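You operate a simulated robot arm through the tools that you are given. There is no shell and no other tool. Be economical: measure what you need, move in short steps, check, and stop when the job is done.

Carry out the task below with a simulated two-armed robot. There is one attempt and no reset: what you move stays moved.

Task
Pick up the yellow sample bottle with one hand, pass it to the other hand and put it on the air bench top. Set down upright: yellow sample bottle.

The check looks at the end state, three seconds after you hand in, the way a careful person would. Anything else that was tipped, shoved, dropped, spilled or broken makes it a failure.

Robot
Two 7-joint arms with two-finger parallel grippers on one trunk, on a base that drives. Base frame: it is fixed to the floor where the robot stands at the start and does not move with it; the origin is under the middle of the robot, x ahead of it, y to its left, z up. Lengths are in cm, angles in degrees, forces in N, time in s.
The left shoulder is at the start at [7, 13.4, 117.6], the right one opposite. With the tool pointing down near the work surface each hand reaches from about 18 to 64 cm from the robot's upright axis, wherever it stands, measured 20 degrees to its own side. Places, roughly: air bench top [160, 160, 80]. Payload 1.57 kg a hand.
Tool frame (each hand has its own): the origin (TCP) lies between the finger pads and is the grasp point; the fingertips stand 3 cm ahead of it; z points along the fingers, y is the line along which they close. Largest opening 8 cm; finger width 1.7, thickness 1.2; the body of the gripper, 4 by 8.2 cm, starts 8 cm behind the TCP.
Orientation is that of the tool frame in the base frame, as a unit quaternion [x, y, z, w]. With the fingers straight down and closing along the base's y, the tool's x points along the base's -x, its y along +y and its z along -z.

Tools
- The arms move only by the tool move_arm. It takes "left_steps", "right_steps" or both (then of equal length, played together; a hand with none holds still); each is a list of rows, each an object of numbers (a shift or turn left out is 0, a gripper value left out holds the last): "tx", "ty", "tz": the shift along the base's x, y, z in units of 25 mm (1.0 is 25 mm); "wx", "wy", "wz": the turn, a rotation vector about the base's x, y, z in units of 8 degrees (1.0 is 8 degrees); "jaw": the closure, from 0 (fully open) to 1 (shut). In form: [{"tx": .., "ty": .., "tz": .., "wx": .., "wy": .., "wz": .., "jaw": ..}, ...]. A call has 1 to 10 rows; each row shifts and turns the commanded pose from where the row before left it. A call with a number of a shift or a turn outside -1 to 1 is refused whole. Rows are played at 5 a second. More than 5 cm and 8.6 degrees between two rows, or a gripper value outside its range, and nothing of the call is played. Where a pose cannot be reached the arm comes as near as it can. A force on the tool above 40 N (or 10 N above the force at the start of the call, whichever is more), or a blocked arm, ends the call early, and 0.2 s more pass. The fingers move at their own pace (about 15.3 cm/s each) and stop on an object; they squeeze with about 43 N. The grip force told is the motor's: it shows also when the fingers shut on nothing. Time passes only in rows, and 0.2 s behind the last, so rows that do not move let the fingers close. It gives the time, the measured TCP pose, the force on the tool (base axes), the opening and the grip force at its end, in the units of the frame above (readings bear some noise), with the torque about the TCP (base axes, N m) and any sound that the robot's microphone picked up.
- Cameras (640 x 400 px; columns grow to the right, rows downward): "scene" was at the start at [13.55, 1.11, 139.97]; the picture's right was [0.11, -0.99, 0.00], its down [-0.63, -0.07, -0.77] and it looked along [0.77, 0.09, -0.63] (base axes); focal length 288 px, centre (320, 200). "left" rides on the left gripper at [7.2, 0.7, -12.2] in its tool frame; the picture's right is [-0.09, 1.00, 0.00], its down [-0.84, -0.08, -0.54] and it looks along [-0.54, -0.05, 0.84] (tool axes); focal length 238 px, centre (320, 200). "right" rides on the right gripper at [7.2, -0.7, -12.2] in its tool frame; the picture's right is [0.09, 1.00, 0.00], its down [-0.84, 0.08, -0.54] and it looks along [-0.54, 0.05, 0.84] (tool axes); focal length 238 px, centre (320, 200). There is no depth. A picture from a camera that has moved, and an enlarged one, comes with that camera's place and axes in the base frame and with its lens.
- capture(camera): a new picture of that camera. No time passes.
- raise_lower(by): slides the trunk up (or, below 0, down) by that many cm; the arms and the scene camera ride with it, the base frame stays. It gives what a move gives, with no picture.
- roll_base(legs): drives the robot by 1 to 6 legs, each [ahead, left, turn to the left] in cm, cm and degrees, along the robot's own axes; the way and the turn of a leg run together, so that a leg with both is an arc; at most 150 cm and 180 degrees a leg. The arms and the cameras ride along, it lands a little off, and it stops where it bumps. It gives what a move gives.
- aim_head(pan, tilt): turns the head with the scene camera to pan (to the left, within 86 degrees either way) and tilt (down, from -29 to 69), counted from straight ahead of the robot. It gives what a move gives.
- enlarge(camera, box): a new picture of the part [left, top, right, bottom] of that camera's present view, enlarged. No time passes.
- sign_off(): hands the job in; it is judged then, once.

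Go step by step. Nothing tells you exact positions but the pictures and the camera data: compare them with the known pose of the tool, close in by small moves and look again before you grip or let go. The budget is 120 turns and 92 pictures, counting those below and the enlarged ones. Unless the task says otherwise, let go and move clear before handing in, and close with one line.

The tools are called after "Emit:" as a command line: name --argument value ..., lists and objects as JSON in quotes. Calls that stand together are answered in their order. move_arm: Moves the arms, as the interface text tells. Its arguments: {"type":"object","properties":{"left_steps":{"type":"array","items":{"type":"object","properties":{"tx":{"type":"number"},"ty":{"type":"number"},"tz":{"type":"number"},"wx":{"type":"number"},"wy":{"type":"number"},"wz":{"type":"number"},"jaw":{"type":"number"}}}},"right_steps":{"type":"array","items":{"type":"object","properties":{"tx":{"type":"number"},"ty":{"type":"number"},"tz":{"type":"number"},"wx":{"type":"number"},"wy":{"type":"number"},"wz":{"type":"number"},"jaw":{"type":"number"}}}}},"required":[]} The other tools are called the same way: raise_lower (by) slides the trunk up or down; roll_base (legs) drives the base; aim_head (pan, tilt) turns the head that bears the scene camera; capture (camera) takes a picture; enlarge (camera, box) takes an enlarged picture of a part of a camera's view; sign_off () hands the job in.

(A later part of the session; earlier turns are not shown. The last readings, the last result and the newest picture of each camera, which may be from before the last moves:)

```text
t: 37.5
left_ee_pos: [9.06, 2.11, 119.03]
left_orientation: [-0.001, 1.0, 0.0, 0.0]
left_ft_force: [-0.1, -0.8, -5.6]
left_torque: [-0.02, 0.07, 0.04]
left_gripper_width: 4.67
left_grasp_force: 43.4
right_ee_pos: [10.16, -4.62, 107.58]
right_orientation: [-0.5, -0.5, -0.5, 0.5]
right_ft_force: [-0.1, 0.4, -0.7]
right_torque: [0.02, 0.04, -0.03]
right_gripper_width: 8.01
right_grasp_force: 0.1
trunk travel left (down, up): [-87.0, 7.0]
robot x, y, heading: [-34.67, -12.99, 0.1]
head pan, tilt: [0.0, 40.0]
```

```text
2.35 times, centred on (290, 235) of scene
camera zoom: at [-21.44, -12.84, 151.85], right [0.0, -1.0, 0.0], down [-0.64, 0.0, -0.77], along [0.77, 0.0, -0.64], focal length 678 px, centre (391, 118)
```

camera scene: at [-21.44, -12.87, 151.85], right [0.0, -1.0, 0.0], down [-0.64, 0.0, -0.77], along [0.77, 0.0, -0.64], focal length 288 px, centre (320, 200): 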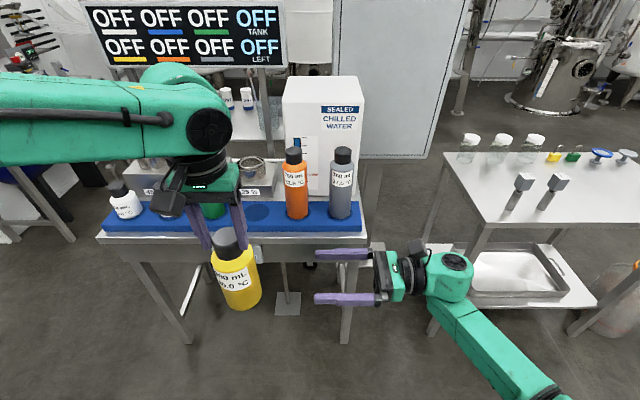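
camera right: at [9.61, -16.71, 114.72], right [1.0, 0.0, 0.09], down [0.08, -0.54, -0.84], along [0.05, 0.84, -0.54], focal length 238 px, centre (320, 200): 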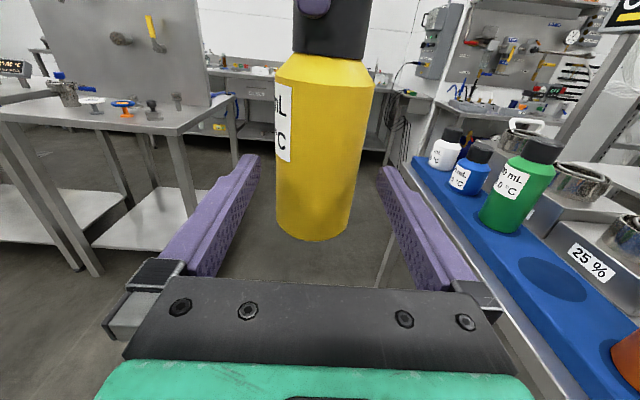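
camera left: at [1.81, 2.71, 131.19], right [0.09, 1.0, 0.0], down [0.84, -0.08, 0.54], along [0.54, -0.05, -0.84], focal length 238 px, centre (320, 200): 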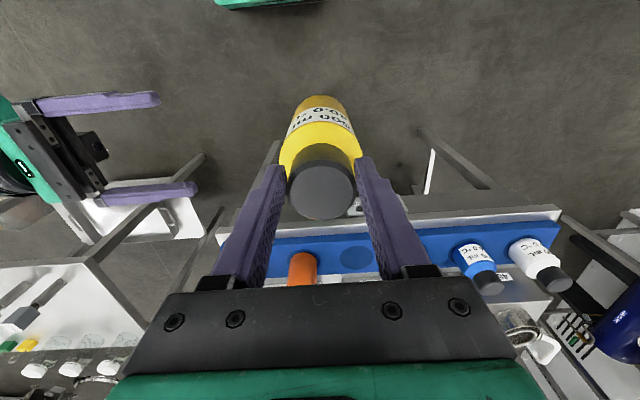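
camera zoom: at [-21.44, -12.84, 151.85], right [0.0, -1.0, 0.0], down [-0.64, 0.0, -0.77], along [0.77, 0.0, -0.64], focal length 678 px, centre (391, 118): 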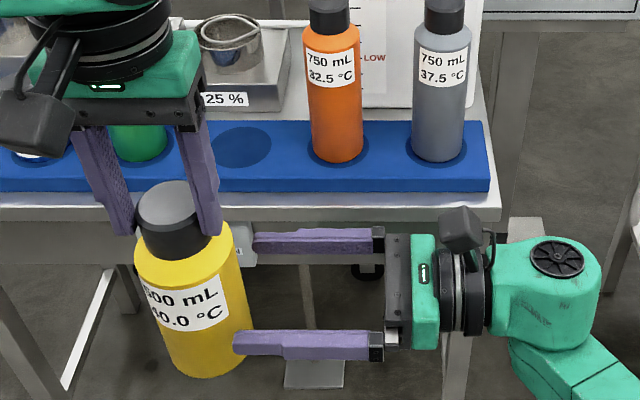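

Emit:
move_arm --right_steps '[{"ty": 0.5}, {"ty": 0.5}, {"ty": 0.5}, {"ty": 0.5}, {"ty": 0.5}, {"ty": 0.15}, {}]'

Emit:
capture --camera "right"

Emit:
enlarge --camera "scene" --box '[170, 150, 410, 320]'

```text
t: 39.1
left_ee_pos: [9.06, 2.1, 118.94]
left_orientation: [-0.001, 1.0, 0.0, 0.001]
left_ft_force: [1.1, -0.3, -6.0]
left_torque: [0.03, 0.04, 0.01]
left_gripper_width: 4.64
left_grasp_force: 43.3
right_ee_pos: [10.31, 2.08, 107.58]
right_orientation: [0.5, 0.5, 0.5, -0.5]
right_ft_force: [0.4, 0.2, -0.1]
right_torque: [-0.04, -0.04, 0.0]
right_gripper_width: 8.0
right_grasp_force: 0.0
trunk travel left (down, up): [-87.0, 7.0]
robot x, y, heading: [-35.0, -12.77, 0.2]
head pan, tilt: [0.0, 40.0]
```

```text
58 pictures are left
camera right: at [9.66, -10.03, 114.69], right [1.0, 0.0, 0.09], down [0.08, -0.54, -0.84], along [0.05, 0.84, -0.54], focal length 238 px, centre (320, 200)
```

right: 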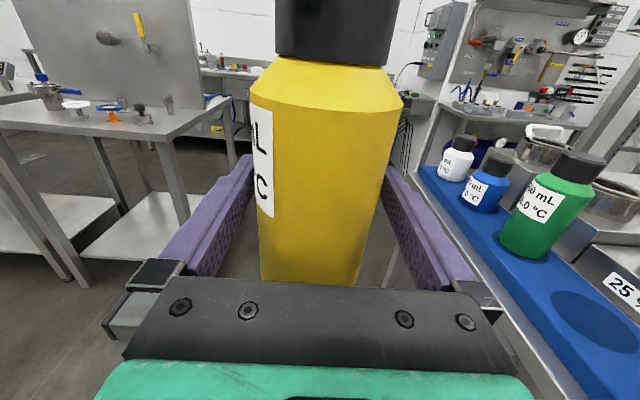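

```text
2.35 times, centred on (290, 235) of scene
camera zoom: at [-21.44, -12.85, 151.85], right [0.0, -1.0, 0.0], down [-0.64, 0.0, -0.77], along [0.77, 0.0, -0.64], focal length 678 px, centre (391, 118)
```

zoom: 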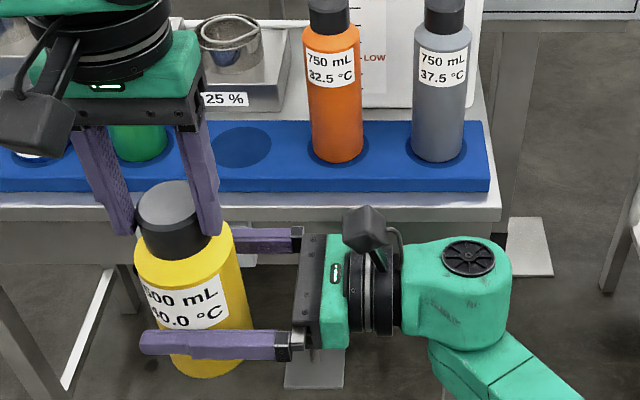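

The right fingers straddle the body. Closing the right gripper.

Emit:
move_arm --right_steps '[{"jaw": 0.1}, {"jaw": 0.2}, {"jaw": 0.6}, {"jaw": 1}, {}, {}]'

Emit:
capture --camera "right"

```text
t: 40.5
left_ee_pos: [9.14, 2.09, 118.99]
left_orientation: [-0.003, 1.0, 0.001, 0.001]
left_ft_force: [13.4, 3.0, -9.1]
left_torque: [0.03, -0.82, -0.01]
left_gripper_width: 4.64
left_grasp_force: 42.7
right_ee_pos: [10.31, 2.15, 107.55]
right_orientation: [0.499, 0.501, 0.5, -0.5]
right_ft_force: [-14.7, -2.2, 4.0]
right_torque: [0.22, -0.69, 0.07]
right_gripper_width: 6.9
right_grasp_force: 43.1
trunk travel left (down, up): [-87.0, 7.0]
robot x, y, heading: [-35.35, -13.12, 0.4]
head pan, tilt: [0.0, 40.0]
```

```text
56 pictures are left
camera right: at [9.62, -10.0, 114.7], right [1.0, 0.0, 0.09], down [0.08, -0.54, -0.84], along [0.05, 0.84, -0.54], focal length 238 px, centre (320, 200)
```

right: 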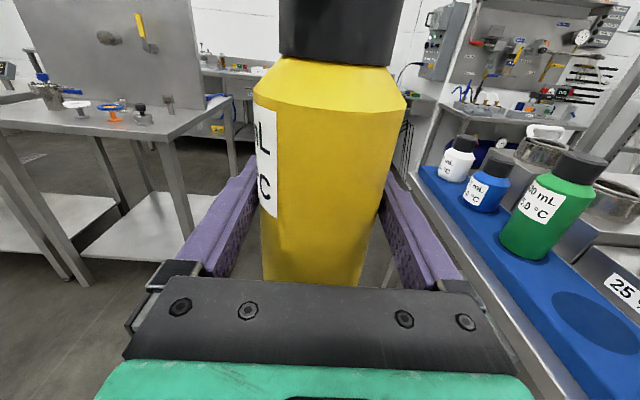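

Both hands hold it with some internal side force. I'll relax that by a millimetre or two before letting go with the left.

Emit:
move_arm --right_steps '[{"tx": -0.06}, {}]'

```text
t: 41.1
left_ee_pos: [8.99, 2.0, 119.01]
left_orientation: [0.0, 1.0, -0.001, 0.0]
left_ft_force: [9.8, -1.2, -8.2]
left_torque: [-0.07, -0.59, -0.12]
left_gripper_width: 4.66
left_grasp_force: 43.3
right_ee_pos: [10.14, 2.13, 107.54]
right_orientation: [0.5, 0.5, 0.5, -0.5]
right_ft_force: [-9.7, 1.0, 1.4]
right_torque: [-0.06, -0.37, 0.14]
right_gripper_width: 6.93
right_grasp_force: 43.0
trunk travel left (down, up): [-87.0, 7.0]
robot x, y, heading: [-35.22, -12.84, -0.1]
head pan, tilt: [0.0, 40.0]
```

Emit:
move_arm --right_steps '[{"tx": -0.08}, {"tx": -0.04}, {}]'

```text
t: 41.9
left_ee_pos: [8.87, 1.91, 119.0]
left_orientation: [0.0, 1.0, 0.0, -0.003]
left_ft_force: [-13.3, -10.0, -1.9]
left_torque: [-0.49, 0.27, -0.47]
left_gripper_width: 4.65
left_grasp_force: 43.2
right_ee_pos: [9.88, 1.98, 107.52]
right_orientation: [0.503, 0.498, 0.5, -0.499]
right_ft_force: [13.9, 9.3, -0.4]
right_torque: [-0.55, 1.34, 0.37]
right_gripper_width: 6.89
right_grasp_force: 42.6
trunk travel left (down, up): [-87.0, 7.0]
robot x, y, heading: [-35.08, -12.99, 0.1]
head pan, tilt: [0.0, 40.0]
```

Slightly overshot, so I'll take half of that back and then open the left hand.

Emit:
move_arm --right_steps '[{"tx": 0.06}, {}]'

```text
t: 42.5
left_ee_pos: [8.96, 2.0, 118.95]
left_orientation: [-0.003, 1.0, -0.001, -0.001]
left_ft_force: [-16.0, -10.5, -1.3]
left_torque: [-0.49, 0.68, 0.09]
left_gripper_width: 4.63
left_grasp_force: 43.4
right_ee_pos: [10.08, 2.14, 107.55]
right_orientation: [0.502, 0.499, 0.5, -0.499]
right_ft_force: [16.1, 11.7, -0.8]
right_torque: [-0.78, 1.23, -0.18]
right_gripper_width: 6.93
right_grasp_force: 42.8
trunk travel left (down, up): [-87.0, 7.0]
robot x, y, heading: [-34.94, -13.09, 0.2]
head pan, tilt: [0.0, 40.0]
```

Emit:
move_arm --left_steps '[{"jaw": 0.8}, {"jaw": 0.4}, {"jaw": 0}, {}]'

Emit:
capture --camera "right"

Emit:
capture --camera "scene"

```text
t: 43.5
left_ee_pos: [8.89, 2.01, 119.08]
left_orientation: [-0.002, 1.0, 0.0, 0.0]
left_ft_force: [-0.1, 0.5, -0.3]
left_torque: [0.0, 0.0, -0.02]
left_gripper_width: 8.05
left_grasp_force: 0.1
right_ee_pos: [9.98, 2.23, 107.47]
right_orientation: [-0.499, -0.5, -0.5, 0.5]
right_ft_force: [-0.3, -0.1, 0.4]
right_torque: [0.02, 0.02, 0.0]
right_gripper_width: 6.94
right_grasp_force: 43.2
trunk travel left (down, up): [-87.0, 7.0]
robot x, y, heading: [-35.22, -12.94, -0.3]
head pan, tilt: [0.0, 40.0]
```

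```text
55 pictures are left
camera right: at [9.36, -10.06, 114.67], right [1.0, 0.0, 0.09], down [0.08, -0.54, -0.84], along [0.05, 0.84, -0.54], focal length 238 px, centre (320, 200)
```

right: 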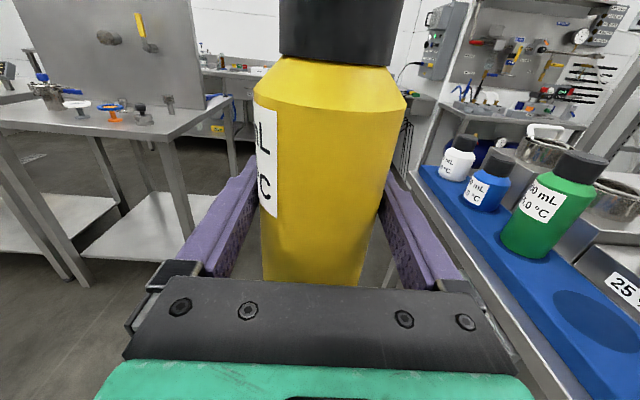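

```text
54 pictures are left
camera scene: at [-21.44, -12.83, 151.85], right [0.0, -1.0, 0.0], down [-0.64, 0.0, -0.77], along [0.77, 0.0, -0.64], focal length 288 px, centre (320, 200)
```

scene: 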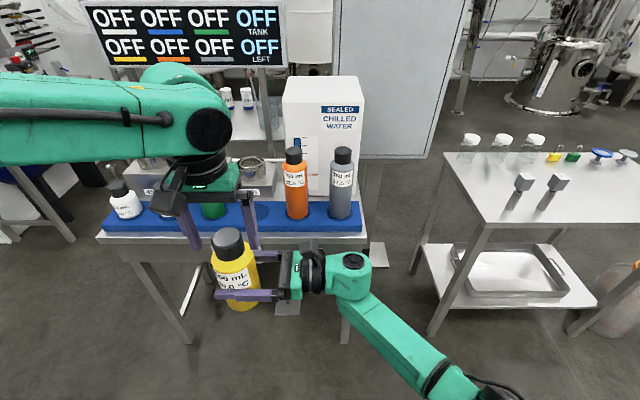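

The right hand holds the bottle and the left is open. I'll raise the left hand clear and check the right hand's load.

Emit:
move_arm --left_steps '[{"tz": 0.5}, {"tz": 0.8}, {"tz": 0.8}, {"tz": 0.8}, {"tz": 0.8}, {"ty": 0.8}, {"ty": 0.8}, {"ty": 0.8}, {"ty": 0.8}, {"ty": 0.8}]'

Emit:
capture --camera "scene"

Emit:
capture --camera "right"

```text
t: 45.7
left_ee_pos: [9.09, 12.18, 128.43]
left_orientation: [0.0, 1.0, -0.001, 0.0]
left_ft_force: [-0.4, -0.2, -0.8]
left_torque: [-0.01, 0.0, 0.0]
left_gripper_width: 8.03
left_grasp_force: 0.0
right_ee_pos: [10.11, 2.23, 107.54]
right_orientation: [0.5, 0.5, 0.499, -0.5]
right_ft_force: [0.2, -0.7, -0.3]
right_torque: [-0.03, 0.0, 0.04]
right_gripper_width: 6.93
right_grasp_force: 42.5
trunk travel left (down, up): [-87.0, 7.0]
robot x, y, heading: [-35.03, -12.86, 0.1]
head pan, tilt: [0.0, 40.0]
```

```text
53 pictures are left
camera scene: at [-21.46, -12.7, 151.85], right [0.0, -1.0, 0.0], down [-0.64, 0.0, -0.77], along [0.77, 0.0, -0.64], focal length 288 px, centre (320, 200)
```

scene: 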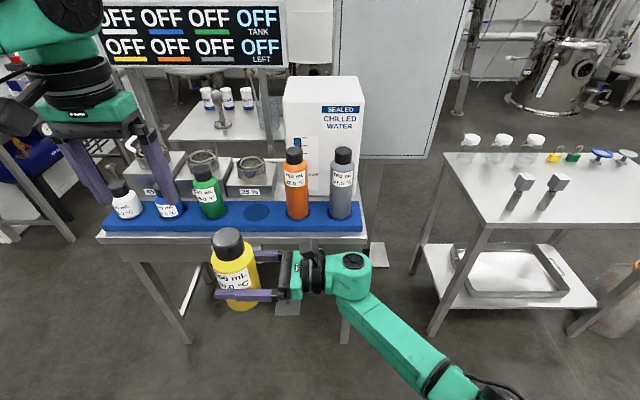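

```text
52 pictures are left
camera right: at [9.35, -9.95, 114.68], right [1.0, 0.0, 0.09], down [0.08, -0.54, -0.84], along [0.05, 0.84, -0.54], focal length 238 px, centre (320, 200)
```

right: 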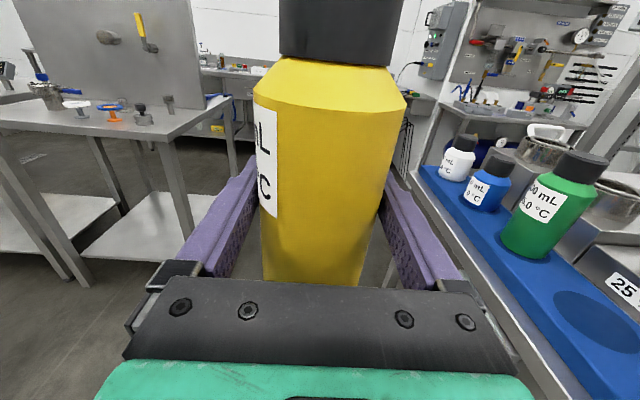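

The bottle hangs upright in the right hand. Now I need a route, since there is a table on the left side of the passage. I'll survey left and downward.

Emit:
aim_head --pan 75 --tilt 35

Emit:
capture --camera "scene"

Emit:
aim_head --pan 25 --tilt 69

Emit:
capture --camera "scene"

Emit:
aim_head --pan 40 --tilt 20

Emit:
capture --camera "scene"

```text
t: 47.1
left_ee_pos: [9.19, 12.01, 128.39]
left_orientation: [-0.001, 1.0, -0.001, 0.0]
left_ft_force: [-0.3, -0.2, 0.5]
left_torque: [0.04, -0.03, 0.02]
left_gripper_width: 8.02
left_grasp_force: 0.1
right_ee_pos: [10.02, 2.05, 107.51]
right_orientation: [0.5, 0.5, 0.501, -0.499]
right_ft_force: [0.5, -0.3, 0.0]
right_torque: [-0.02, -0.02, 0.01]
right_gripper_width: 6.9
right_grasp_force: 42.8
trunk travel left (down, up): [-87.0, 7.0]
robot x, y, heading: [-35.12, -12.97, -0.0]
head pan, tilt: [75.0, 35.0]
```

```text
51 pictures are left
camera scene: at [-27.65, -4.34, 152.61], right [0.97, -0.26, 0.0], down [-0.15, -0.55, -0.82], along [0.21, 0.79, -0.57], focal length 288 px, centre (320, 200)
```

scene: 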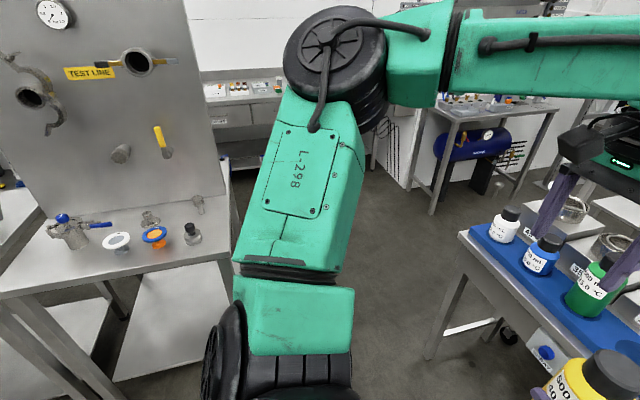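

```text
t: 48.3
left_ee_pos: [9.13, 12.08, 128.38]
left_orientation: [-0.001, 1.0, 0.0, 0.0]
left_ft_force: [0.1, -0.1, 0.0]
left_torque: [-0.02, 0.03, 0.03]
left_gripper_width: 8.0
left_grasp_force: 0.0
right_ee_pos: [9.91, 2.16, 107.48]
right_orientation: [0.5, 0.5, 0.5, -0.5]
right_ft_force: [0.4, 0.7, 0.0]
right_torque: [0.0, 0.0, 0.03]
right_gripper_width: 6.92
right_grasp_force: 43.3
trunk travel left (down, up): [-87.0, 7.0]
robot x, y, heading: [-35.03, -13.09, -0.2]
head pan, tilt: [25.0, 68.8]
```

```text
50 pictures are left
camera scene: at [-24.88, -10.46, 148.24], right [0.42, -0.91, 0.0], down [-0.84, -0.4, -0.36], along [0.33, 0.15, -0.93], focal length 288 px, centre (320, 200)
```

scene: 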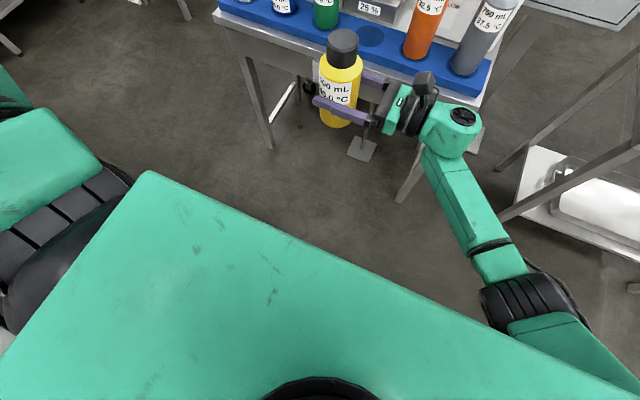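

```text
t: 49.5
left_ee_pos: [9.09, 12.04, 128.38]
left_orientation: [-0.001, 1.0, 0.0, 0.0]
left_ft_force: [0.1, -0.8, 0.2]
left_torque: [0.03, -0.01, -0.01]
left_gripper_width: 7.99
left_grasp_force: 0.0
right_ee_pos: [10.04, 2.18, 107.51]
right_orientation: [-0.5, -0.5, -0.5, 0.5]
right_ft_force: [0.6, -0.4, 0.7]
right_torque: [0.05, -0.05, 0.01]
right_gripper_width: 6.92
right_grasp_force: 43.3
trunk travel left (down, up): [-87.0, 7.0]
robot x, y, heading: [-35.09, -12.97, 0.3]
head pan, tilt: [40.0, 20.0]
```

```text
49 pictures are left
camera scene: at [-22.81, -6.85, 154.98], right [0.64, -0.77, 0.0], down [-0.26, -0.22, -0.94], along [0.72, 0.6, -0.34], focal length 288 px, centre (320, 200)
```

scene: 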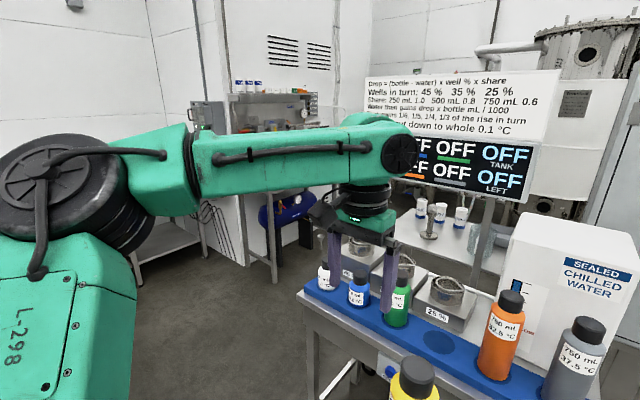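

The passage left of the rack is about 76 cm wide, between x = −38 and x = 38, with open floor beyond it. I'll raise the bottle above the rack bottles, move the left hand away, then drive along the middle of the passage without turning.

Emit:
move_arm --left_steps '[{"ty": 0.9}, {"ty": 0.9}, {"ty": 0.9}, {"ty": 0.9}, {"tx": -0.6}, {"tx": -0.6}, {"tx": -0.6}, {"tx": -0.6}, {}, {}]' --right_steps '[{}, {"tz": 0.7}, {"tz": 0.9}, {"tz": 0.9}, {"tz": 0.9}, {"tz": 0.9}, {"tz": 0.9}, {"tz": 0.9}, {"tz": 0.9}, {"tz": 0.9}]'

Emit:
move_arm --right_steps '[{"tx": -0.6}, {"tx": -0.6}, {"tx": -0.6}, {"tx": -0.6}, {}]'

Emit:
aim_head --pan 15 --tilt 45

Emit:
capture --camera "scene"

```text
t: 51.7
left_ee_pos: [3.06, 21.01, 128.26]
left_orientation: [0.0, 1.0, 0.0, 0.0]
left_ft_force: [0.3, 0.5, -0.7]
left_torque: [0.02, 0.03, 0.01]
left_gripper_width: 7.98
left_grasp_force: 0.1
right_ee_pos: [10.0, 2.12, 127.23]
right_orientation: [-0.5, -0.5, -0.499, 0.501]
right_ft_force: [-0.3, 0.4, -7.2]
right_torque: [0.01, 0.0, -0.03]
right_gripper_width: 6.95
right_grasp_force: 42.5
trunk travel left (down, up): [-87.0, 7.0]
robot x, y, heading: [-35.18, -12.96, 0.1]
head pan, tilt: [40.0, 20.0]
```

```text
t: 52.9
left_ee_pos: [3.04, 21.11, 128.31]
left_orientation: [-0.001, 1.0, 0.0, 0.0]
left_ft_force: [0.1, 0.1, -0.2]
left_torque: [0.0, 0.02, -0.02]
left_gripper_width: 8.02
left_grasp_force: 0.0
right_ee_pos: [3.96, 2.15, 127.27]
right_orientation: [-0.5, -0.5, -0.5, 0.5]
right_ft_force: [-0.2, -0.6, -5.9]
right_torque: [-0.02, -0.01, 0.0]
right_gripper_width: 6.92
right_grasp_force: 43.3
trunk travel left (down, up): [-87.0, 7.0]
robot x, y, heading: [-34.65, -12.84, -0.3]
head pan, tilt: [40.0, 20.0]
```

```text
t: 53.8
left_ee_pos: [3.11, 21.0, 128.34]
left_orientation: [-0.001, 1.0, 0.0, 0.0]
left_ft_force: [-0.9, -0.4, 0.0]
left_torque: [-0.03, -0.02, -0.01]
left_gripper_width: 7.99
left_grasp_force: 0.1
right_ee_pos: [3.96, 2.09, 127.35]
right_orientation: [0.501, 0.5, 0.5, -0.5]
right_ft_force: [0.3, -0.1, -6.4]
right_torque: [0.0, -0.03, -0.01]
right_gripper_width: 6.92
right_grasp_force: 42.9
trunk travel left (down, up): [-87.0, 7.0]
robot x, y, heading: [-35.04, -13.52, -0.0]
head pan, tilt: [15.0, 45.0]
```

```text
48 pictures are left
camera scene: at [-22.11, -10.71, 151.13], right [0.26, -0.97, 0.0], down [-0.68, -0.18, -0.71], along [0.68, 0.18, -0.71], focal length 288 px, centre (320, 200)
```

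scene: 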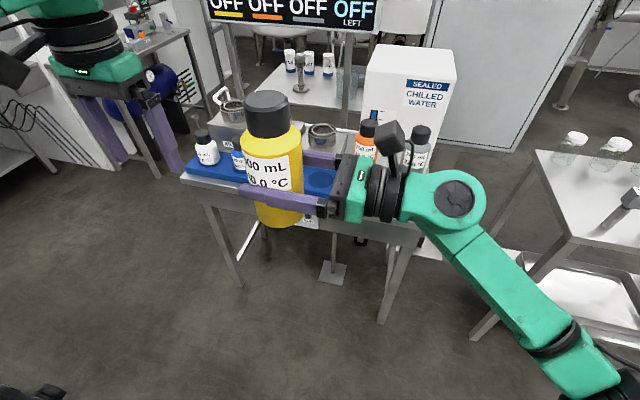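

Emit:
roll_base --legs '[[34.5, 0, 0], [0, 45, 0]]'

Emit:
aim_head --pan 60 --tilt 40

Emit:
capture --camera "scene"

```text
t: 58.4
left_ee_pos: [37.87, 65.77, 128.37]
left_orientation: [-0.001, 1.0, 0.001, 0.0]
left_ft_force: [0.2, 0.0, 0.1]
left_torque: [0.02, -0.01, 0.01]
left_gripper_width: 7.99
left_grasp_force: 0.2
right_ee_pos: [38.85, 46.91, 127.28]
right_orientation: [0.5, 0.499, 0.501, -0.5]
right_ft_force: [-0.8, -1.6, -6.1]
right_torque: [0.0, 0.01, 0.0]
right_gripper_width: 6.91
right_grasp_force: 43.0
trunk travel left (down, up): [-87.0, 7.0]
robot x, y, heading: [-0.15, 32.27, 0.1]
head pan, tilt: [15.0, 45.0]
```

```text
t: 59.5
left_ee_pos: [37.98, 65.88, 128.44]
left_orientation: [-0.001, 1.0, 0.001, 0.0]
left_ft_force: [0.2, 1.1, -0.2]
left_torque: [-0.01, -0.02, -0.03]
left_gripper_width: 8.0
left_grasp_force: 0.1
right_ee_pos: [38.86, 47.04, 127.33]
right_orientation: [-0.5, -0.5, -0.5, 0.5]
right_ft_force: [0.5, -0.1, -5.8]
right_torque: [0.05, -0.02, 0.01]
right_gripper_width: 6.9
right_grasp_force: 43.1
trunk travel left (down, up): [-87.0, 7.0]
robot x, y, heading: [-0.08, 32.08, 0.0]
head pan, tilt: [60.0, 40.0]
```

```text
47 pictures are left
camera scene: at [9.19, 39.39, 151.85], right [0.87, -0.5, 0.0], down [-0.32, -0.56, -0.77], along [0.38, 0.66, -0.64], focal length 288 px, centre (320, 200)
```

scene: 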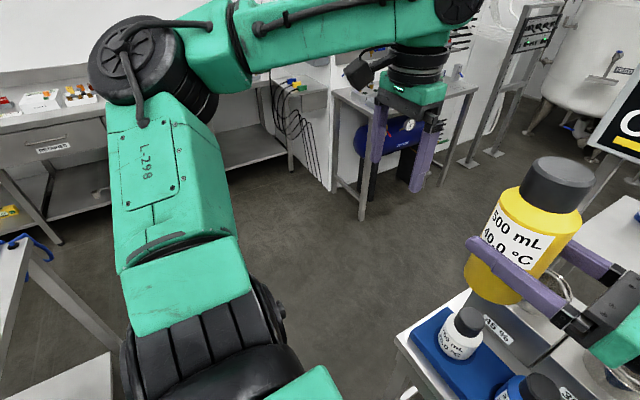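

The air bench runs from x ≈ 117 to 208 with its front edge at y ≈ 163. I'll strafe left, go forward a little, and turn to face it.

Emit:
roll_base --legs '[[0, 70, 0], [45, 0, 0], [0, 0, 90]]'

Emit:
aim_head --pan -50 --tilt 30

Emit:
capture --camera "scene"

```text
t: 69.5
left_ee_pos: [9.91, 139.32, 128.34]
left_orientation: [0.713, -0.701, 0.001, 0.0]
left_ft_force: [0.1, -0.5, -1.1]
left_torque: [0.0, 0.04, -0.01]
left_gripper_width: 8.01
left_grasp_force: 0.0
right_ee_pos: [28.77, 140.44, 127.28]
right_orientation: [0.006, -0.707, 0.006, 0.707]
right_ft_force: [-0.6, 0.5, -6.0]
right_torque: [0.03, -0.01, -0.01]
right_gripper_width: 6.89
right_grasp_force: 43.1
trunk travel left (down, up): [-87.0, 7.0]
robot x, y, heading: [44.82, 101.5, 90.7]
head pan, tilt: [60.0, 40.0]
```

```text
t: 71.3
left_ee_pos: [9.82, 139.41, 128.38]
left_orientation: [0.713, -0.701, 0.0, -0.001]
left_ft_force: [-0.9, 0.0, 0.3]
left_torque: [0.03, 0.02, 0.0]
left_gripper_width: 8.0
left_grasp_force: 0.0
right_ee_pos: [28.79, 140.33, 127.2]
right_orientation: [0.004, -0.707, 0.004, 0.707]
right_ft_force: [-0.3, 1.0, -5.7]
right_torque: [-0.01, -0.03, 0.04]
right_gripper_width: 6.9
right_grasp_force: 43.2
trunk travel left (down, up): [-87.0, 7.0]
robot x, y, heading: [44.76, 101.57, 90.7]
head pan, tilt: [-50.0, 30.0]
```

```text
46 pictures are left
camera scene: at [51.24, 112.73, 153.39], right [0.65, -0.76, 0.0], down [-0.38, -0.33, -0.87], along [0.65, 0.57, -0.5], focal length 288 px, centre (320, 200)
```

scene: 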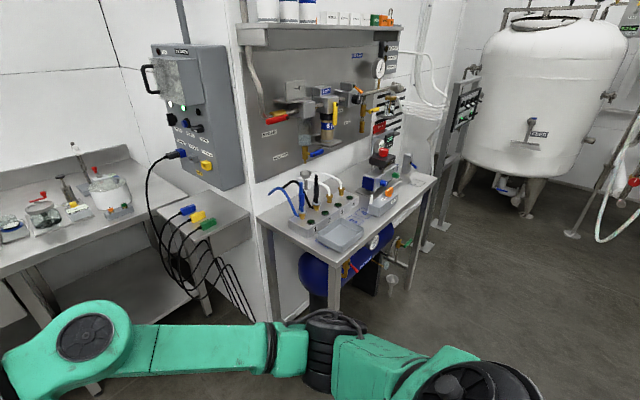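

The bench is now clearly visible, with x 113–208 and y 162–208. I'll zoom in to find a free spot.

Emit:
enlarge --camera "scene" --box '[240, 140, 460, 280]'

```text
2.86 times, centred on (350, 210) of scene
camera zoom: at [51.24, 112.73, 153.39], right [0.65, -0.76, 0.0], down [-0.38, -0.33, -0.87], along [0.65, 0.57, -0.5], focal length 823 px, centre (234, 171)
```

zoom: 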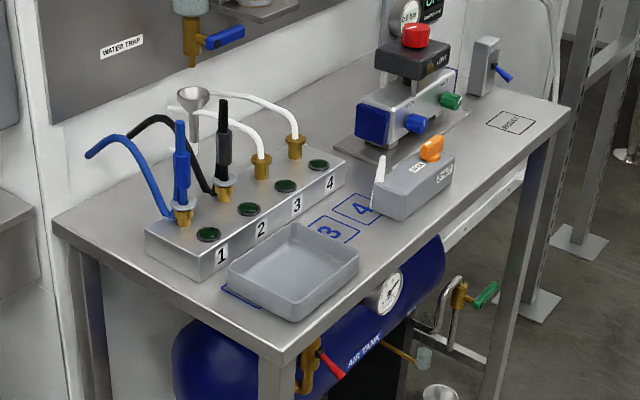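

A free patch lies at about [187, 168], right of the small device. Before strafing, I'll check the lane along the bench.

Emit:
aim_head --pan -86 --tilt 40

Emit:
capture --camera "scene"

```text
t: 72.4
left_ee_pos: [9.92, 139.22, 128.33]
left_orientation: [0.713, -0.701, 0.0, 0.0]
left_ft_force: [-0.3, 0.4, -0.5]
left_torque: [0.03, 0.0, -0.05]
left_gripper_width: 8.02
left_grasp_force: 0.1
right_ee_pos: [28.77, 140.39, 127.2]
right_orientation: [0.005, -0.707, 0.005, 0.707]
right_ft_force: [0.1, -0.1, -6.1]
right_torque: [0.03, -0.01, 0.02]
right_gripper_width: 6.91
right_grasp_force: 43.2
trunk travel left (down, up): [-87.0, 7.0]
robot x, y, heading: [44.62, 102.2, 91.0]
head pan, tilt: [-85.9, 40.0]
```

```text
44 pictures are left
camera scene: at [52.87, 107.55, 151.86], right [0.09, -1.0, 0.0], down [-0.64, -0.06, -0.77], along [0.76, 0.07, -0.64], focal length 288 px, centre (320, 200)
```

scene: 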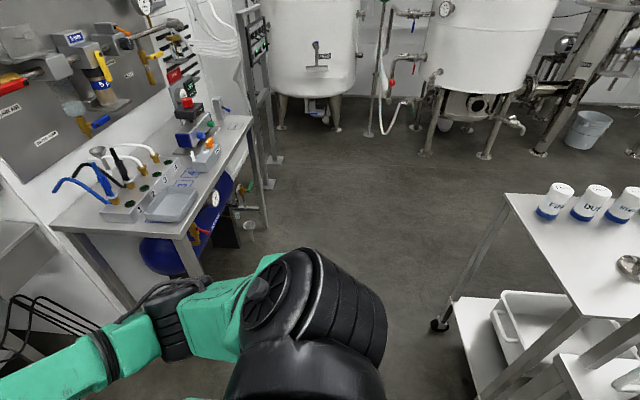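

The lane is clear from y ≈ 50 to 162, so I'll strafe along it.

Emit:
roll_base --legs '[[4, 0, -1], [0, -75, 0], [0, -73, 0]]'

Emit:
aim_head --pan 0 --tilt 45

Emit:
capture --camera "scene"

```text
t: 80.5
left_ee_pos: [158.27, 143.78, 128.3]
left_orientation: [0.709, -0.706, 0.001, 0.0]
left_ft_force: [-0.6, 0.7, 0.6]
left_torque: [-0.01, 0.01, 0.01]
left_gripper_width: 8.0
left_grasp_force: 0.1
right_ee_pos: [177.25, 144.86, 127.26]
right_orientation: [0.0, 0.708, 0.0, -0.707]
right_ft_force: [0.5, -0.1, -6.5]
right_torque: [0.01, 0.0, 0.0]
right_gripper_width: 6.91
right_grasp_force: 42.9
trunk travel left (down, up): [-87.0, 7.0]
robot x, y, heading: [192.61, 105.44, 90.0]
head pan, tilt: [-85.9, 40.0]
```

```text
t: 82.1
left_ee_pos: [158.5, 143.87, 128.36]
left_orientation: [0.709, -0.705, 0.001, -0.001]
left_ft_force: [1.3, -0.2, -0.4]
left_torque: [-0.01, 0.0, -0.02]
left_gripper_width: 8.0
left_grasp_force: 0.1
right_ee_pos: [177.36, 144.73, 127.23]
right_orientation: [-0.001, 0.707, -0.001, -0.707]
right_ft_force: [-1.1, -0.2, -5.8]
right_torque: [-0.02, 0.02, 0.02]
right_gripper_width: 6.92
right_grasp_force: 42.8
trunk travel left (down, up): [-87.0, 7.0]
robot x, y, heading: [192.77, 105.38, 90.4]
head pan, tilt: [0.0, 45.0]
```

```text
43 pictures are left
camera scene: at [192.62, 119.15, 151.13], right [1.0, 0.0, 0.0], down [0.0, -0.71, -0.71], along [0.0, 0.71, -0.71], focal length 288 px, centre (320, 200)
```

scene: 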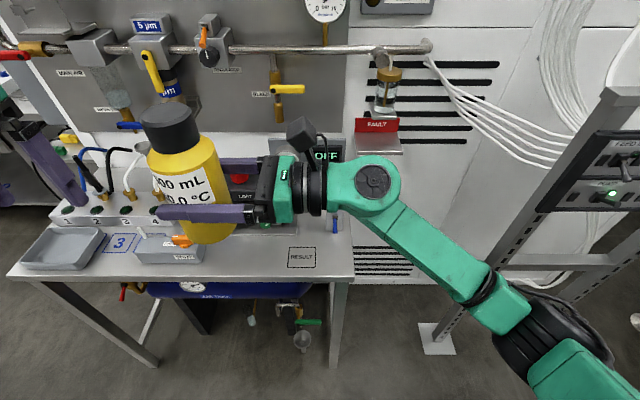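

The bench top is at z ≈ 80, with free space between the orange-capped device and the "RESULT" square. I'll aim for about [178, 167] and drive ahead 14 cm.

Emit:
roll_base --legs '[[14, 0, 0]]'

Emit:
aim_head --pan 15 --tilt 60

Emit:
capture --camera "scene"

Emit:
capture --camera "right"

Emit:
capture --camera "left"

```text
t: 83.4
left_ee_pos: [158.36, 157.42, 128.5]
left_orientation: [0.709, -0.705, -0.001, -0.002]
left_ft_force: [-0.3, -0.1, 0.9]
left_torque: [0.02, 0.01, -0.01]
left_gripper_width: 8.01
left_grasp_force: 0.1
right_ee_pos: [177.37, 158.37, 127.37]
right_orientation: [-0.001, 0.707, -0.001, -0.707]
right_ft_force: [-0.5, 0.1, -6.1]
right_torque: [-0.01, 0.0, 0.04]
right_gripper_width: 6.9
right_grasp_force: 42.8
trunk travel left (down, up): [-87.0, 7.0]
robot x, y, heading: [192.81, 119.73, 90.1]
head pan, tilt: [0.0, 45.0]
```

```text
t: 84.2
left_ee_pos: [158.4, 157.79, 128.3]
left_orientation: [0.709, -0.705, -0.001, 0.0]
left_ft_force: [0.7, -0.8, -0.3]
left_torque: [-0.01, -0.03, 0.03]
left_gripper_width: 8.01
left_grasp_force: 0.0
right_ee_pos: [177.34, 158.68, 127.2]
right_orientation: [0.0, 0.707, 0.0, -0.707]
right_ft_force: [0.2, 0.0, -6.1]
right_torque: [0.02, 0.02, -0.01]
right_gripper_width: 6.91
right_grasp_force: 43.3
trunk travel left (down, up): [-87.0, 7.0]
robot x, y, heading: [192.79, 119.75, 90.3]
head pan, tilt: [15.0, 60.0]
```

```text
42 pictures are left
camera scene: at [190.85, 131.4, 149.18], right [0.97, 0.26, 0.0], down [0.23, -0.84, -0.5], along [-0.13, 0.48, -0.87], focal length 288 px, centre (320, 200)
```

scene: 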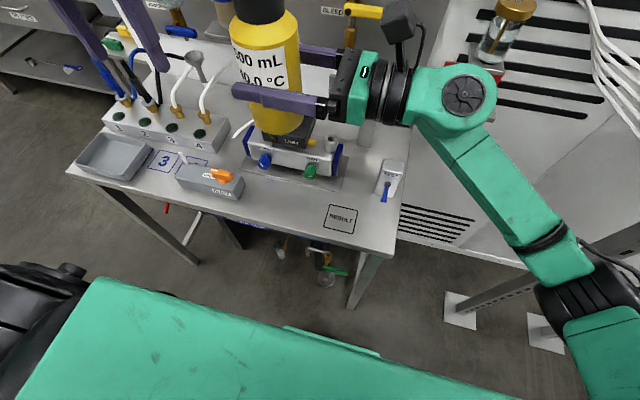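

```text
41 pictures are left
camera right: at [189.59, 158.11, 134.35], right [0.0, 1.0, 0.09], down [0.54, 0.08, -0.84], along [-0.84, 0.05, -0.54], focal length 238 px, centre (320, 200)
```

right: 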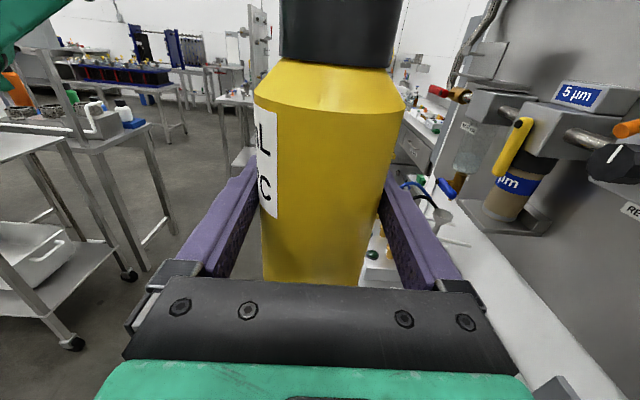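

```text
40 pictures are left
camera left: at [157.82, 150.61, 140.5], right [-1.0, 0.09, 0.0], down [0.07, 0.84, 0.54], along [0.05, 0.54, -0.84], focal length 238 px, centre (320, 200)
```

left: 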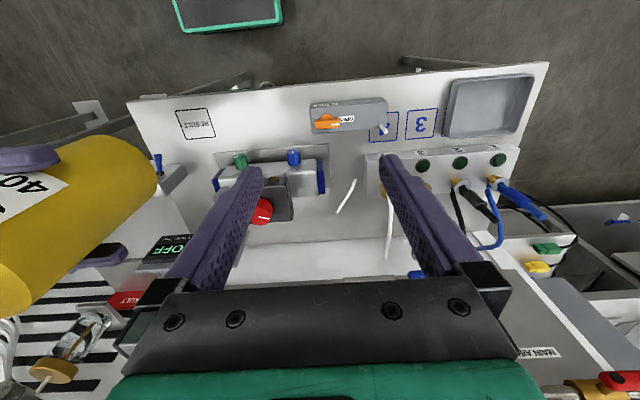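

I have good views of the bench top. The RESULT square is at about [188, 166], the regulator plate front is at y ≈ 173 and ends at x ≈ 187, and the bench front is at y ≈ 160. I'll set the bottle down at about [190, 165.5], moving over it first while high.

Emit:
move_arm --right_steps '[{"tx": 0.8}, {"tx": 0.8}, {"tx": 0.8}, {"tx": 0.8}, {"tx": 0.8}, {"tx": 0.8, "ty": 0.5}, {"tx": 0.26, "ty": 0.8}, {"ty": 0.8}, {"ty": 0.6}, {}]'

Emit:
move_arm --right_steps '[{"tz": -0.9}, {"tz": -0.9}, {"tz": -0.9}, {"tz": -0.9}, {"tz": -0.9}, {"tz": -0.9}, {"tz": -0.9}, {"tz": -0.9}, {}]'

Emit:
aim_head --pan 0 --tilt 55

Emit:
capture --camera "scene"

Emit:
capture --camera "left"

```text
t: 86.4
left_ee_pos: [158.54, 157.61, 128.39]
left_orientation: [0.709, -0.705, -0.001, -0.001]
left_ft_force: [0.1, 0.7, 0.5]
left_torque: [0.04, 0.02, -0.02]
left_gripper_width: 8.02
left_grasp_force: 0.1
right_ee_pos: [190.05, 165.48, 127.15]
right_orientation: [0.001, -0.707, 0.001, 0.707]
right_ft_force: [-1.1, 0.3, -6.0]
right_torque: [0.02, 0.02, 0.04]
right_gripper_width: 6.92
right_grasp_force: 43.2
trunk travel left (down, up): [-87.0, 7.0]
robot x, y, heading: [192.78, 119.54, 90.0]
head pan, tilt: [15.0, 60.0]
```

```text
t: 88.4
left_ee_pos: [158.55, 157.75, 128.36]
left_orientation: [0.709, -0.705, 0.0, 0.0]
left_ft_force: [-0.3, 0.3, 0.5]
left_torque: [0.01, -0.01, -0.02]
left_gripper_width: 8.01
left_grasp_force: 0.2
right_ee_pos: [189.94, 165.35, 109.26]
right_orientation: [0.0, 0.708, -0.002, -0.707]
right_ft_force: [-0.2, 0.1, -5.4]
right_torque: [0.0, 0.0, -0.02]
right_gripper_width: 6.91
right_grasp_force: 43.0
trunk travel left (down, up): [-87.0, 7.0]
robot x, y, heading: [192.69, 119.5, 90.5]
head pan, tilt: [15.0, 60.0]
```

```text
t: 89.2
left_ee_pos: [158.42, 157.69, 128.4]
left_orientation: [0.709, -0.705, 0.0, 0.001]
left_ft_force: [0.6, -0.2, 1.3]
left_torque: [0.02, 0.02, 0.01]
left_gripper_width: 8.01
left_grasp_force: 0.0
right_ee_pos: [189.84, 165.41, 109.3]
right_orientation: [-0.001, 0.707, -0.001, -0.707]
right_ft_force: [-0.4, -0.3, -5.9]
right_torque: [0.02, 0.02, -0.02]
right_gripper_width: 6.93
right_grasp_force: 43.1
trunk travel left (down, up): [-87.0, 7.0]
robot x, y, heading: [192.63, 119.38, 90.1]
head pan, tilt: [0.0, 55.0]
```

```text
39 pictures are left
camera scene: at [192.6, 132.11, 149.78], right [1.0, 0.0, 0.0], down [0.0, -0.82, -0.57], along [0.0, 0.57, -0.82], focal length 288 px, centre (320, 200)
```

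scene: 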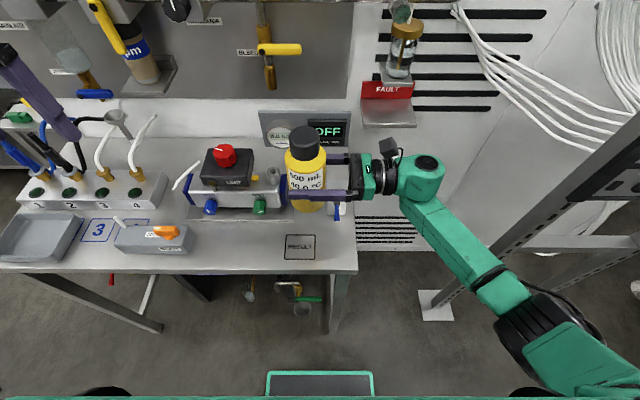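

```text
38 pictures are left
camera left: at [157.86, 150.56, 140.53], right [-1.0, 0.09, 0.0], down [0.07, 0.84, 0.54], along [0.05, 0.54, -0.84], focal length 238 px, centre (320, 200)
```

left: 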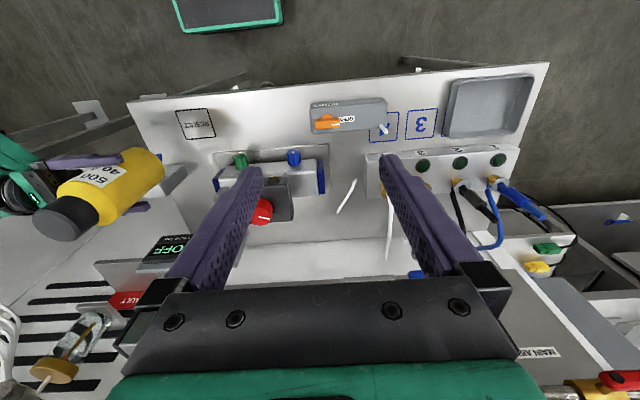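

The landing point projects onto the free RESULT area. I'll lower it most of the way.

Emit:
move_arm --right_steps '[{"tz": -0.9}, {"tz": -0.9}, {"tz": -0.9}, {"tz": -0.9}, {"tz": -0.9}, {"tz": -0.9}, {"tz": -0.9}, {"tz": -0.7}, {}]'

Emit:
capture --camera "scene"

Emit:
capture --camera "left"

Emit:
capture --camera "right"

```text
t: 91.2
left_ee_pos: [158.52, 157.68, 128.38]
left_orientation: [0.709, -0.706, 0.0, 0.0]
left_ft_force: [-1.2, -0.3, -0.6]
left_torque: [-0.01, 0.01, 0.03]
left_gripper_width: 7.99
left_grasp_force: 0.0
right_ee_pos: [189.46, 165.01, 92.73]
right_orientation: [0.005, -0.702, 0.006, 0.712]
right_ft_force: [-0.4, 0.9, -6.3]
right_torque: [0.0, -0.02, 0.0]
right_gripper_width: 6.93
right_grasp_force: 42.8
right hand out of reach, approached as far as the arm can: row 8
trunk travel left (down, up): [-87.0, 7.0]
robot x, y, heading: [192.86, 119.57, 90.0]
head pan, tilt: [0.0, 55.0]
```

```text
37 pictures are left
camera scene: at [192.64, 132.07, 149.79], right [1.0, 0.0, 0.0], down [0.0, -0.82, -0.57], along [0.0, 0.57, -0.82], focal length 288 px, centre (320, 200)
```

scene: 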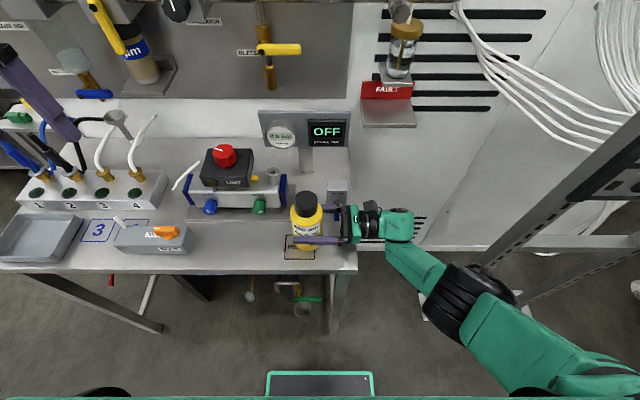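

```text
36 pictures are left
camera left: at [157.9, 150.52, 140.55], right [-1.0, 0.09, 0.0], down [0.07, 0.84, 0.54], along [0.05, 0.54, -0.84], focal length 238 px, centre (320, 200)
```

left: 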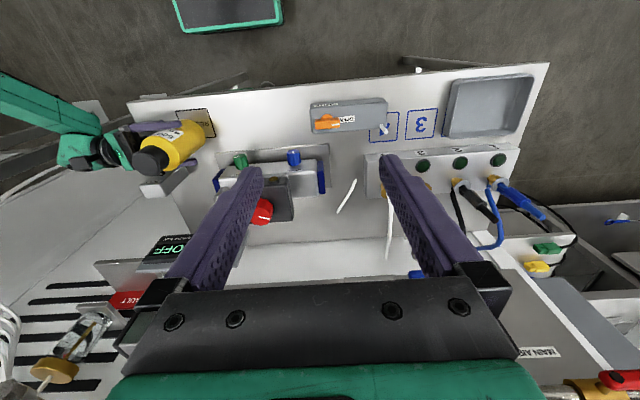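

```text
35 pictures are left
camera right: at [201.83, 164.6, 99.6], right [-0.01, 1.0, 0.09], down [0.53, 0.09, -0.85], along [-0.85, 0.04, -0.53], focal length 238 px, centre (320, 200)
```

right: 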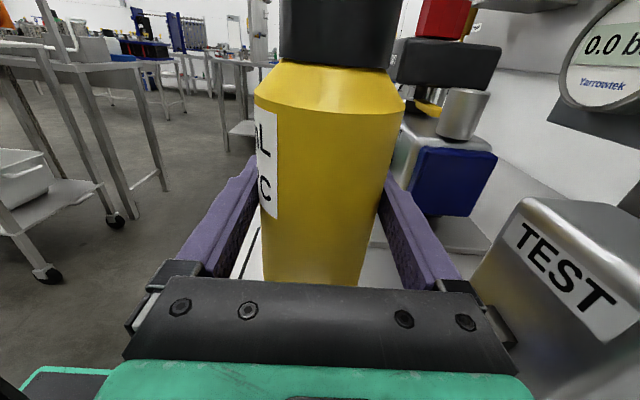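

The arm is near its reach limit, so I'll use the trunk for the last part and then re-level the hand.

Emit:
raise_lower --by -4

Emit:
move_arm --right_steps '[{"wy": -0.1}, {}]'

Emit:
capture --camera "left"

Emit:
enlarge --camera "scene" --box '[240, 160, 400, 280]'

```text
t: 91.6
left_ee_pos: [158.56, 157.25, 126.94]
left_orientation: [0.709, -0.705, -0.002, -0.001]
left_ft_force: [-1.2, -0.1, -0.4]
left_torque: [0.0, -0.02, -0.01]
left_gripper_width: 7.99
left_grasp_force: 0.1
right_ee_pos: [189.36, 165.14, 92.25]
right_orientation: [0.01, -0.692, 0.003, 0.722]
right_ft_force: [6.3, -11.9, 10.3]
right_torque: [-0.47, -0.75, -0.96]
right_gripper_width: 6.92
right_grasp_force: 43.7
trunk travel left (down, up): [-85.5, 8.5]
robot x, y, heading: [192.4, 119.78, 90.0]
head pan, tilt: [0.0, 55.0]
stopped: the force on the tool passed its limit (the readings are from after the stop); the commanded pose is now the measured one
```

```text
t: 92.2
left_ee_pos: [158.62, 157.31, 127.02]
left_orientation: [0.709, -0.705, -0.001, -0.002]
left_ft_force: [0.5, -1.3, -0.3]
left_torque: [0.03, -0.01, 0.0]
left_gripper_width: 8.0
left_grasp_force: 0.2
right_ee_pos: [189.4, 165.13, 92.17]
right_orientation: [0.01, -0.698, 0.003, 0.716]
right_ft_force: [3.1, -6.7, 6.1]
right_torque: [-0.86, 0.17, -0.36]
right_gripper_width: 6.9
right_grasp_force: 42.9
trunk travel left (down, up): [-85.5, 8.5]
robot x, y, heading: [192.71, 119.39, 90.1]
head pan, tilt: [0.0, 55.0]
```

```text
34 pictures are left
camera left: at [157.99, 150.19, 139.18], right [-1.0, 0.09, 0.0], down [0.07, 0.84, 0.54], along [0.05, 0.54, -0.84], focal length 238 px, centre (320, 200)
```

left: 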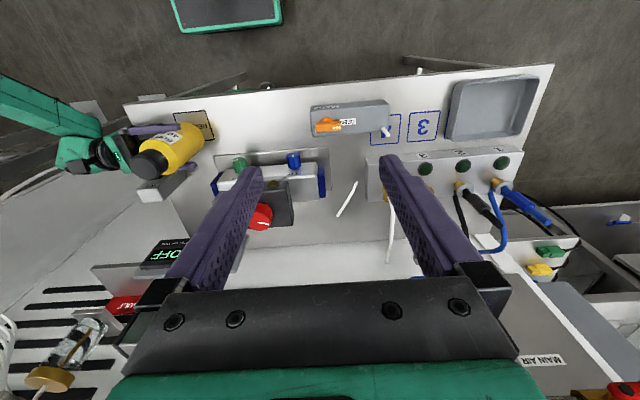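

```text
3.33 times, centred on (320, 220) of scene
camera zoom: at [192.74, 131.7, 148.35], right [1.0, 0.0, 0.0], down [0.0, -0.82, -0.58], along [0.0, 0.58, -0.82], focal length 960 px, centre (320, 133)
```

zoom: 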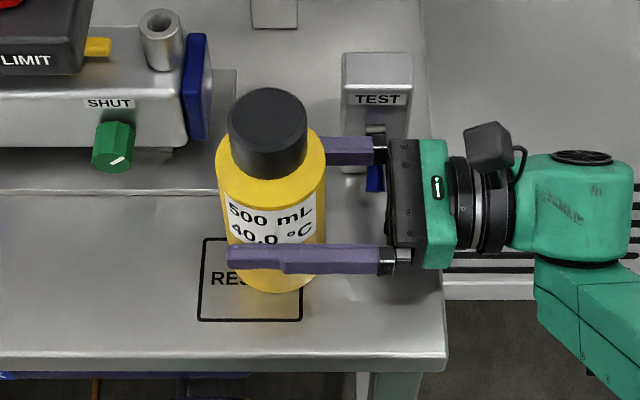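

Contact came earlier than expected. By parallax between the views, the bench top is really at z ≈ 85, so the bottle bottom is touching it. I'll check the surroundings closely before releasing.

Emit:
capture --camera "right"

Emit:
enlarge --camera "left" --box '[100, 80, 240, 220]'

Emit:
aim_head --pan -10 --tilt 55

Emit:
enlarge --camera "scene" --box '[240, 160, 380, 260]'

```text
32 pictures are left
camera right: at [201.82, 164.66, 99.03], right [-0.01, 0.99, 0.1], down [0.52, 0.09, -0.85], along [-0.86, 0.04, -0.52], focal length 238 px, centre (320, 200)
```

right: 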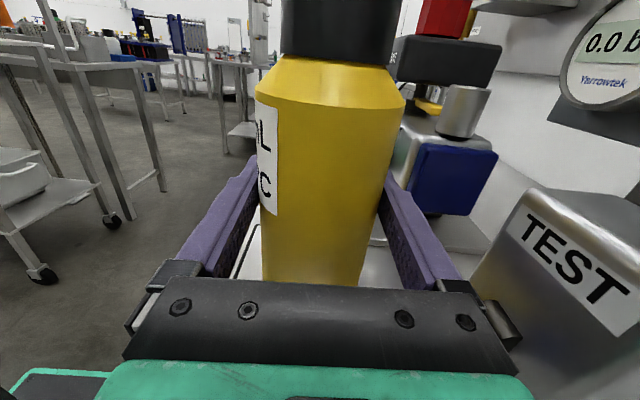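

```text
2.86 times, centred on (170, 150) of left
camera zoom: at [157.99, 150.19, 139.18], right [-1.0, 0.09, 0.0], down [0.07, 0.84, 0.54], along [0.05, 0.54, -0.84], focal length 681 px, centre (749, 343)
```

zoom: 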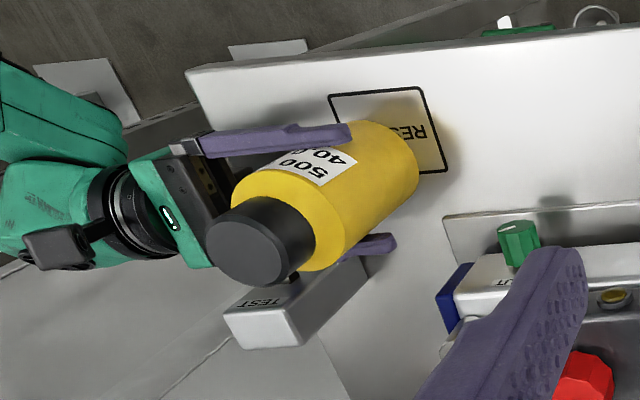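

```text
t: 93.0
left_ee_pos: [158.67, 157.46, 127.1]
left_orientation: [0.71, -0.705, -0.001, -0.001]
left_ft_force: [0.3, -0.3, -0.5]
left_torque: [-0.01, 0.0, -0.03]
left_gripper_width: 8.02
left_grasp_force: 0.1
right_ee_pos: [189.36, 165.09, 92.24]
right_orientation: [0.01, -0.697, 0.002, 0.717]
right_ft_force: [3.0, -7.0, 8.3]
right_torque: [-0.8, 0.02, -0.17]
right_gripper_width: 6.94
right_grasp_force: 43.0
trunk travel left (down, up): [-85.5, 8.5]
robot x, y, heading: [192.89, 119.53, 89.8]
head pan, tilt: [-10.0, 55.0]
```

```text
4.00 times, centred on (310, 210) of scene
camera zoom: at [193.96, 131.58, 148.36], right [0.99, -0.17, 0.0], down [-0.14, -0.81, -0.58], along [0.1, 0.57, -0.82], focal length 1152 px, centre (360, 160)
```

zoom: 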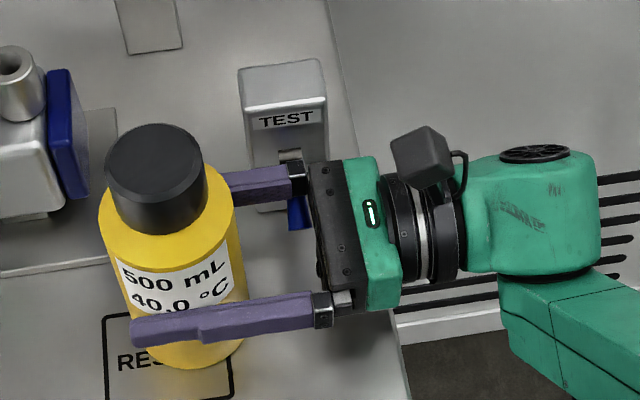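

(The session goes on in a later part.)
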